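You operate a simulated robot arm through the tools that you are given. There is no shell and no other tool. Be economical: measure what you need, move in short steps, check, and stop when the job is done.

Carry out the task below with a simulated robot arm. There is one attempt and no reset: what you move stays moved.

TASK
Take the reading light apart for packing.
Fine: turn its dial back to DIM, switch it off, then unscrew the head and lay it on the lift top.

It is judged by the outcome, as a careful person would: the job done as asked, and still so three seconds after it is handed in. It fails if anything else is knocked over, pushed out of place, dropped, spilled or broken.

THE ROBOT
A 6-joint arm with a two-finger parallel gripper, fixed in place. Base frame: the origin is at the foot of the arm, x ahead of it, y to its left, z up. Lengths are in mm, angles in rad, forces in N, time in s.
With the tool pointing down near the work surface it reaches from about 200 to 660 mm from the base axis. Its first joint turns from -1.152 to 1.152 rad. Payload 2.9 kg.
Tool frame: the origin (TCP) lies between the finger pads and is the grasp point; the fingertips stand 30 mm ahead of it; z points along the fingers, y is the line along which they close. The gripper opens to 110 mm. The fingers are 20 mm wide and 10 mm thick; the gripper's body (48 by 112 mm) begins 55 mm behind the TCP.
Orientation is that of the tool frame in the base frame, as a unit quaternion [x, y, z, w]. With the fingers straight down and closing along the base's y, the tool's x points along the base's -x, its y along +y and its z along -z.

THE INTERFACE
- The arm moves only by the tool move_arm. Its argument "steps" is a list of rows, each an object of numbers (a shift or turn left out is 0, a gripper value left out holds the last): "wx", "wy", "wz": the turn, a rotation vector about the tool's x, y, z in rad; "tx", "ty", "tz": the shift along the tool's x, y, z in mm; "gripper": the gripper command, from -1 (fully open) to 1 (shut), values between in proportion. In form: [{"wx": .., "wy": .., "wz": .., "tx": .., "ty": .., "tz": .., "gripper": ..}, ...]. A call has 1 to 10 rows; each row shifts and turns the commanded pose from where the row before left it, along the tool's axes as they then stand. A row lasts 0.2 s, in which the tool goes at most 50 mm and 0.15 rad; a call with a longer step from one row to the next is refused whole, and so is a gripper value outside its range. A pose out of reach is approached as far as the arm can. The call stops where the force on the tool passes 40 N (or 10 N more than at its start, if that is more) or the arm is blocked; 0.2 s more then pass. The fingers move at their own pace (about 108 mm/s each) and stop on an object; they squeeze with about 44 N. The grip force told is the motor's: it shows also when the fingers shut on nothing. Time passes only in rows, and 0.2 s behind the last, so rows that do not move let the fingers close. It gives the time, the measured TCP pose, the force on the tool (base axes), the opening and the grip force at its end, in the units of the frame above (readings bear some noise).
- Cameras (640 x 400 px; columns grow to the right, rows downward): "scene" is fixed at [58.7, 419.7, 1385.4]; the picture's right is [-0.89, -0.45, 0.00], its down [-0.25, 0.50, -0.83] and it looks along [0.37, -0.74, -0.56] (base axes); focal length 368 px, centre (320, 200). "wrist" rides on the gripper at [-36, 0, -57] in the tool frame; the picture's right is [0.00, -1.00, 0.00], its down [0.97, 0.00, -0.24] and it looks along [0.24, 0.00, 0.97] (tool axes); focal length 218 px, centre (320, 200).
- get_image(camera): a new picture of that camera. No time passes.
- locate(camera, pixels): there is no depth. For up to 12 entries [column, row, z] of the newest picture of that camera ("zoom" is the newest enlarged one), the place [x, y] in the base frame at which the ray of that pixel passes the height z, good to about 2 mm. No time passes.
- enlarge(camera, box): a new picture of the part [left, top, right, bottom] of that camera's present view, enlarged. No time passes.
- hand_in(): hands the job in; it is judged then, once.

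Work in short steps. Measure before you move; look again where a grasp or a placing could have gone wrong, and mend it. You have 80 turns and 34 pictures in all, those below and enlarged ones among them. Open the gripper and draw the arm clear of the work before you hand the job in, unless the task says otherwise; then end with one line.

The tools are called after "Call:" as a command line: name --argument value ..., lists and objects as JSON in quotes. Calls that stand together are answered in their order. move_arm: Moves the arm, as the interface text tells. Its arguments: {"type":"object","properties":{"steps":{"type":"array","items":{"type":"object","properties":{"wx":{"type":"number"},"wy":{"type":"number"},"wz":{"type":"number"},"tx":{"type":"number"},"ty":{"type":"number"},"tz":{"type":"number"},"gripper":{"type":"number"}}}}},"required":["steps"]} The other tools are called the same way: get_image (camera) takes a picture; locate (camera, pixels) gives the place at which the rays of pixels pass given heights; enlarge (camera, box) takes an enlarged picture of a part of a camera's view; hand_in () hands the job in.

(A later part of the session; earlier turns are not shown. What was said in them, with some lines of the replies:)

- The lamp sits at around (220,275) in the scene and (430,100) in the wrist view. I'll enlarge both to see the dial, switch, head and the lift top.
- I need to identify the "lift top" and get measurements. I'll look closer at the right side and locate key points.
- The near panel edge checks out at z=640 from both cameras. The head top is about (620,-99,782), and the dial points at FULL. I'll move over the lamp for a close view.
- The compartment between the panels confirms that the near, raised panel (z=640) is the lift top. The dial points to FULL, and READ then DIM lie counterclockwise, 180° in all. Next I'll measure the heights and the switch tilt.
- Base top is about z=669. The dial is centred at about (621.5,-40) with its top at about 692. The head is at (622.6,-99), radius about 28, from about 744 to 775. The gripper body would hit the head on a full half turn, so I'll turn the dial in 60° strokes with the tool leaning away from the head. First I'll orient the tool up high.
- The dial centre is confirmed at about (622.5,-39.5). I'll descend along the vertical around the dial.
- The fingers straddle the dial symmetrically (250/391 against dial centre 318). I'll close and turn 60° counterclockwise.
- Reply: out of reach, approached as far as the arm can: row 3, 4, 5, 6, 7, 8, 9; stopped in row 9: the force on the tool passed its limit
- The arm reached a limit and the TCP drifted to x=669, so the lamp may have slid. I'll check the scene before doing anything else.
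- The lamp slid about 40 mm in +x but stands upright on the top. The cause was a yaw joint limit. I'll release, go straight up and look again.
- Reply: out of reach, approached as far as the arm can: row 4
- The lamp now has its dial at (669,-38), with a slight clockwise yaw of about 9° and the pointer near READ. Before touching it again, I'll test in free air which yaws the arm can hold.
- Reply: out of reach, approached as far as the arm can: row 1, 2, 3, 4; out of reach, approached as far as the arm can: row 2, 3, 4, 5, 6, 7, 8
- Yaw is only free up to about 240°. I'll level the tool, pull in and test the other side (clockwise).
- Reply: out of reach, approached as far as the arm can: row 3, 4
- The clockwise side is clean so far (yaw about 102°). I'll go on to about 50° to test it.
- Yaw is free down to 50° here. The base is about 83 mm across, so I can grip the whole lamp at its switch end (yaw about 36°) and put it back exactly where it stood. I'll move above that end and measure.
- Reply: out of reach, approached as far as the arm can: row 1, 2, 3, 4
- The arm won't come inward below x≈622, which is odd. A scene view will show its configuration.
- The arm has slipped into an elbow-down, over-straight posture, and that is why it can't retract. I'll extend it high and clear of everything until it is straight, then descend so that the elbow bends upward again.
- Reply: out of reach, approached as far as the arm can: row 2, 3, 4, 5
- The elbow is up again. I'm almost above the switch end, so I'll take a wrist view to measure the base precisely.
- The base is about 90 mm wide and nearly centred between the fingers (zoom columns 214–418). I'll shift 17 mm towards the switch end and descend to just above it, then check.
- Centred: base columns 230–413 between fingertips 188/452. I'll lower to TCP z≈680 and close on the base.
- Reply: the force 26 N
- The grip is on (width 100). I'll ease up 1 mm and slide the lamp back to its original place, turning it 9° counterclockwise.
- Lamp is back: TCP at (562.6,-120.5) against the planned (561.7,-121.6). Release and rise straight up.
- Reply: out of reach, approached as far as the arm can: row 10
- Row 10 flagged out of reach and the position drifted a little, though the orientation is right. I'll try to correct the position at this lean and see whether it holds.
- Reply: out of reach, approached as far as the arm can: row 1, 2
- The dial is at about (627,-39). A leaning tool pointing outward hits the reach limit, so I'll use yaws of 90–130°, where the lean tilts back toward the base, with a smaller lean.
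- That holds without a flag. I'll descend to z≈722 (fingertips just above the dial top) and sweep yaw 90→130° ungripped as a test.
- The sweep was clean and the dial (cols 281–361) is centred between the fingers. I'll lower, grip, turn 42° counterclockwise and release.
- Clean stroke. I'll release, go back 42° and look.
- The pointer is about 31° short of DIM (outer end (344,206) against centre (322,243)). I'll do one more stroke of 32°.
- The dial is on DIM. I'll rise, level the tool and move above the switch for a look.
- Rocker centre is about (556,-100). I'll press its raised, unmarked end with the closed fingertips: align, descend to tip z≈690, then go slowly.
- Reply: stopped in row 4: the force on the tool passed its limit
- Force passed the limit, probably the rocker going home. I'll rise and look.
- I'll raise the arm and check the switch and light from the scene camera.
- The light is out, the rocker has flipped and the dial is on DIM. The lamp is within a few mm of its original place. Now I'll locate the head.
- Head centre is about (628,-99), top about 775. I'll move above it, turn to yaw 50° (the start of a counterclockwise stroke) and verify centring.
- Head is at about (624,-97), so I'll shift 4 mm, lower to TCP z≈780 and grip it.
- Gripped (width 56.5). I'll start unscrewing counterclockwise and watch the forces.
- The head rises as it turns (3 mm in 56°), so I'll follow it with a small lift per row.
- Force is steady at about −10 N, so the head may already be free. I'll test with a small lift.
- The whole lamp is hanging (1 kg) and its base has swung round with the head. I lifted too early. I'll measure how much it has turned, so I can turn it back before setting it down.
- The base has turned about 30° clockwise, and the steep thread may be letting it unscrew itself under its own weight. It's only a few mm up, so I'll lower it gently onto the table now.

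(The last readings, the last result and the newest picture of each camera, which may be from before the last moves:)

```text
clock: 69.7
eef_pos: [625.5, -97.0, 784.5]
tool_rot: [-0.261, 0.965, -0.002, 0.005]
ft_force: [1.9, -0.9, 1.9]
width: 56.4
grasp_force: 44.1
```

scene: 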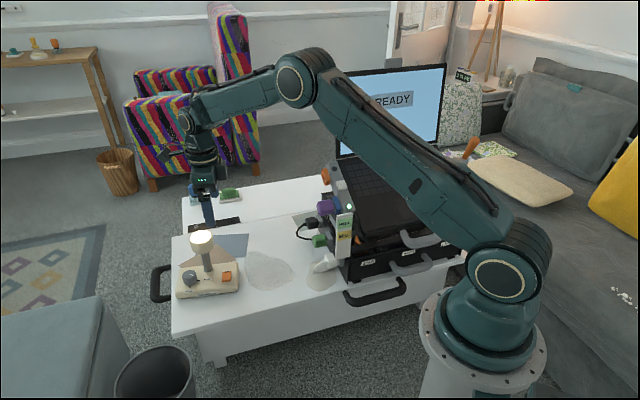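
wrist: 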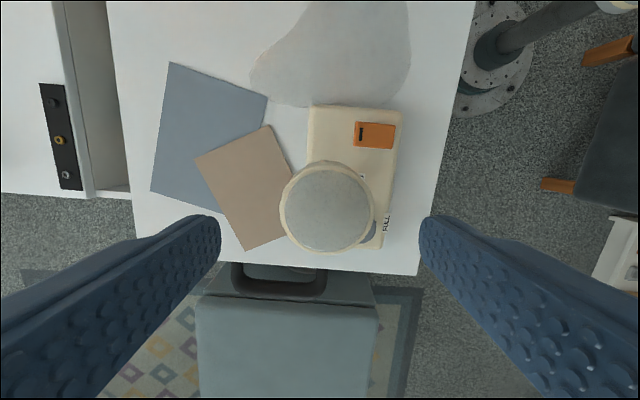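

It's back on the table (force about 0). I'll release, wind the tool back 160° and take a new grip.

Call:
move_arm --steps '[{"gripper": -0.5}, {}, {"wz": 0.14}, {"wz": 0.14}, {"wz": 0.14}, {"wz": 0.14}, {"wz": 0.14}, {"wz": 0.14}, {"wz": 0.14}, {"wz": 0.14}]'

Call:
move_arm --steps '[{"wz": 0.14}, {"wz": 0.14}, {"wz": 0.14}, {"wz": 0.14}, {"wz": 0.14}, {"wz": 0.14}, {"wz": 0.14}, {"wz": 0.14}, {"wz": 0.14}, {"wz": 0.14}]'

Call:
move_arm --steps '[{"wz": 0.14}, {"wz": 0.1}, {}, {"gripper": 1}, {}, {}, {}]'

```text
clock: 71.8
eef_pos: [624.9, -97.0, 783.0]
tool_rot: [0.294, 0.956, 0.001, 0.002]
ft_force: [0.0, -0.1, -0.5]
width: 82.6
grasp_force: 0.0
```

```text
clock: 74.0
eef_pos: [624.3, -97.0, 782.7]
tool_rot: [0.84, 0.543, 0.002, 0.001]
ft_force: [0.6, -0.1, -0.6]
width: 82.8
grasp_force: 0.2
```

```text
clock: 75.7
eef_pos: [626.3, -96.1, 783.8]
tool_rot: [0.898, 0.441, 0.003, 0.001]
ft_force: [2.8, -2.5, -0.8]
width: 56.3
grasp_force: 44.0
```

Call:
move_arm --steps '[{"wz": -0.14}, {"wz": -0.14}, {"wz": -0.14}, {"wz": -0.14}, {"wz": -0.14}, {"wz": -0.14}, {"wz": -0.14}, {}]'

```text
clock: 77.5
eef_pos: [624.6, -95.7, 782.4]
tool_rot: [0.585, 0.811, 0.001, 0.002]
ft_force: [-10.2, 0.0, 14.3]
width: 56.3
grasp_force: 43.9
```

Call:
move_arm --steps '[{"tz": -0.5}, {"tz": -0.5}, {}]'

```text
clock: 78.2
eef_pos: [624.6, -96.5, 783.7]
tool_rot: [0.586, 0.81, 0.002, 0.002]
ft_force: [-5.1, -2.6, 5.4]
width: 56.6
grasp_force: 43.9
```

About 9 N/mm, so the head rises about 0.2 mm per row. I'll continue with that lift.

Call:
move_arm --steps '[{"wz": -0.14, "tz": -0.25}, {"wz": -0.14, "tz": -0.2}, {"wz": -0.14, "tz": -0.2}, {"wz": -0.14, "tz": -0.2}, {"wz": -0.14, "tz": -0.2}, {"wz": -0.14, "tz": -0.2}, {"wz": -0.14, "tz": -0.2}, {}]'

Call:
move_arm --steps '[{"wz": -0.14, "tz": -0.1}, {"wz": -0.14, "tz": -0.2}, {"wz": -0.14, "tz": -0.2}, {"wz": -0.14, "tz": -0.2}, {"wz": -0.14, "tz": -0.2}, {"wz": -0.14, "tz": -0.2}, {}]'

```text
clock: 80.0
eef_pos: [624.5, -95.2, 784.8]
tool_rot: [0.134, 0.991, 0.0, 0.003]
ft_force: [0.4, 0.5, -1.3]
width: 56.4
grasp_force: 43.9
```

```text
clock: 81.7
eef_pos: [624.3, -97.0, 786.7]
tool_rot: [-0.281, 0.96, -0.001, 0.002]
ft_force: [-0.6, -3.7, -0.9]
width: 56.3
grasp_force: 44.4
```

Force is near −1. I'll test with a 1 mm lift: −10 N would mean the lamp is still attached.

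Call:
move_arm --steps '[{"tz": -0.5}, {"tz": -0.5}, {}]'

```text
clock: 82.5
eef_pos: [625.8, -96.9, 786.7]
tool_rot: [-0.281, 0.96, 0.0, 0.003]
ft_force: [0.4, -3.5, -1.6]
width: 56.2
grasp_force: 43.6
```

Call:
move_arm --steps '[{"tz": -0.7}, {"tz": -0.7}, {"tz": -0.7}, {}]'

```text
clock: 83.5
eef_pos: [626.1, -95.3, 789.6]
tool_rot: [-0.281, 0.96, -0.001, 0.003]
ft_force: [0.7, -3.3, -1.7]
width: 56.4
grasp_force: 44.1
```

The force stays at about −1.7 N through 3 mm of lift, so the head is free. I'll lift it clear.

Call:
move_arm --steps '[{"tz": -2}, {"tz": -3}, {"tz": -5}, {"tz": -10}, {"tz": -20}, {"tz": -40}, {}]'

Call:
get_image --camera "wrist"

```text
clock: 85.0
eef_pos: [623.8, -96.9, 871.0]
tool_rot: [-0.281, 0.96, -0.002, 0.003]
ft_force: [0.4, 0.2, -0.9]
width: 55.5
grasp_force: 43.7
```

```text
2 pictures are left
```

wrist: 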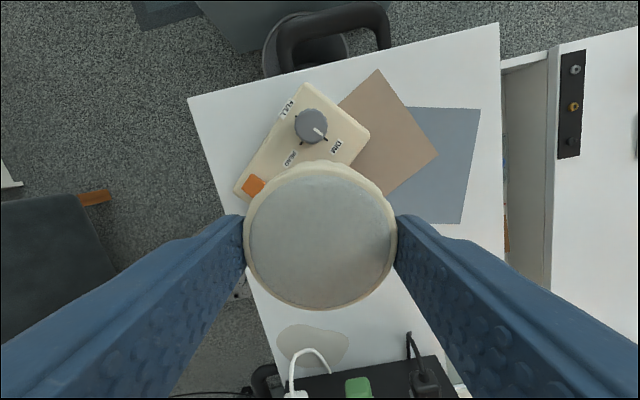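

The head is free and in hand, and the dial still reads DIM. I'll locate the placing area, the obstacles and the lamp base.

Call:
locate --camera "wrist" --pixels '[[430, 290, 640], [440, 240, 640], [435, 357, 690], [350, 372, 690], [410, 335, 700], [462, 222, 640], [348, 345, 640], [311, 125, 692], [253, 185, 675], [305, 85, 665], [369, 133, 665], [238, 190, 665]]'

```text
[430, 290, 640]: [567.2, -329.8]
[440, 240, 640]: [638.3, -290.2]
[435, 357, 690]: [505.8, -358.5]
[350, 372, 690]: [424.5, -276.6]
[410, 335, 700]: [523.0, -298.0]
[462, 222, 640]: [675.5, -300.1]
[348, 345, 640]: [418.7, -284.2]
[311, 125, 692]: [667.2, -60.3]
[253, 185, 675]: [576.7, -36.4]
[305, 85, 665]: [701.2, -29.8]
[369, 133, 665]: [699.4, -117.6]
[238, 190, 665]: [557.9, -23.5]
```

Chosen spot is (555,-285): clear white top, with more than 50 mm to the stain, papers, mat and box. I'll turn back to a comfortable yaw and carry the head over high up.

Call:
move_arm --steps '[{"wz": 0.1496}, {"wz": 0.1496}, {"wz": 0.1496}, {"wz": 0.1496}, {"tx": 12.5, "ty": -38}, {"tx": 12.5, "ty": -38}, {"tx": 12.5, "ty": -38}, {"tx": 12.5, "ty": -38}, {"tx": 12.5, "ty": -38}, {}]'

```text
clock: 87.2
eef_pos: [556.6, -284.2, 868.0]
tool_rot: [0.015, 1.0, 0.0, 0.002]
ft_force: [-0.5, 0.2, -0.6]
width: 55.4
grasp_force: 44.1
```

Call:
move_arm --steps '[{"tz": 45}, {"tz": 45}, {"tz": 45}, {"tz": 35}, {"tz": 8}, {}]'

Call:
move_arm --steps '[{"tz": 2}, {"tz": 2}, {"tz": 2}, {"tz": 1.5}, {}]'

```text
clock: 88.7
eef_pos: [558.7, -283.9, 689.4]
tool_rot: [0.015, 1.0, 0.0, 0.002]
ft_force: [0.0, 0.0, -1.4]
width: 55.6
grasp_force: 43.4
```

```text
clock: 89.7
eef_pos: [559.0, -284.3, 688.3]
tool_rot: [0.013, 1.0, -0.001, 0.005]
ft_force: [-0.1, 1.1, 3.1]
width: 55.4
grasp_force: 43.9
stopped in row 5: the force on the tool passed its limit (the readings are from after the stop); the commanded pose is now the measured one
```

Contact was at TCP z≈688 and the head is resting. I'll open a little only, so it stays guarded, and look.

Call:
move_arm --steps '[{"gripper": -0.1}, {"gripper": -0.25}, {}, {}]'

Call:
enlarge --camera "scene" --box '[170, 190, 330, 320]'

```text
clock: 90.7
eef_pos: [559.2, -285.5, 687.3]
tool_rot: [0.015, 1.0, -0.001, 0.006]
ft_force: [0.2, -0.5, -0.3]
width: 69.0
grasp_force: 0.1
```

```text
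3.08 times, centred on (250, 255) of scene
```

zoom: 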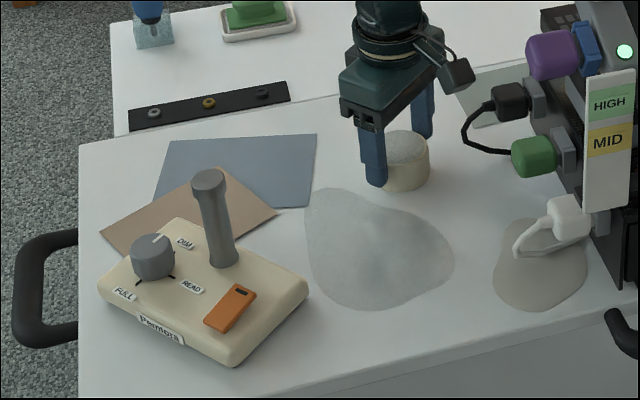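

The head stands flat on clear white top, and the lamp base is upright with DIM set and the switch off. I'll withdraw straight up and clear.

Call:
move_arm --steps '[{"tz": -15, "gripper": -0.4}, {"tz": -30}, {"tz": -45}, {"tz": -45}, {"tz": -45}, {"tz": -45}, {"tz": -45}, {"tx": 20, "ty": 40, "gripper": -1}, {"tx": 20, "ty": 40}, {}]'

Call:
get_image --camera "scene"

```text
clock: 92.9
eef_pos: [519.7, -201.1, 957.2]
tool_rot: [0.015, 1.0, 0.0, 0.006]
ft_force: [0.3, 0.8, 0.5]
width: 109.7
grasp_force: 0.0
```

```text
0 pictures are left
```

scene: 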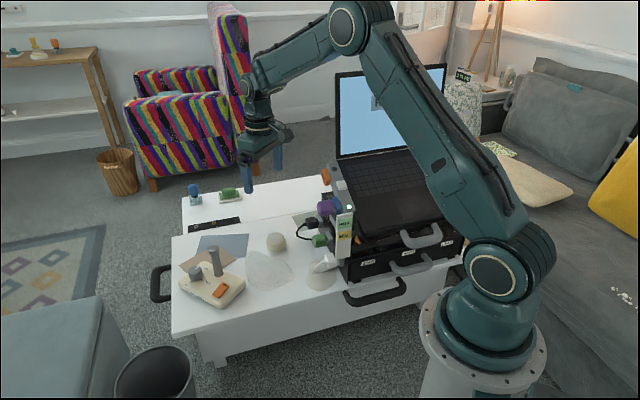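

The head lies on the lift top at about (277,242), the lamp base stands upright, nothing else has moved and the arm is clear. Handing in.

Call:
hand_in

```text
The job is handed in.
```

The dial is on DIM, the light is switched off, and the unscrewed head is lying on the lift top; the lamp base was shifted and lifted a few mm along the way, and now stands upright near where it was, but turned about 30–45° clockwise.
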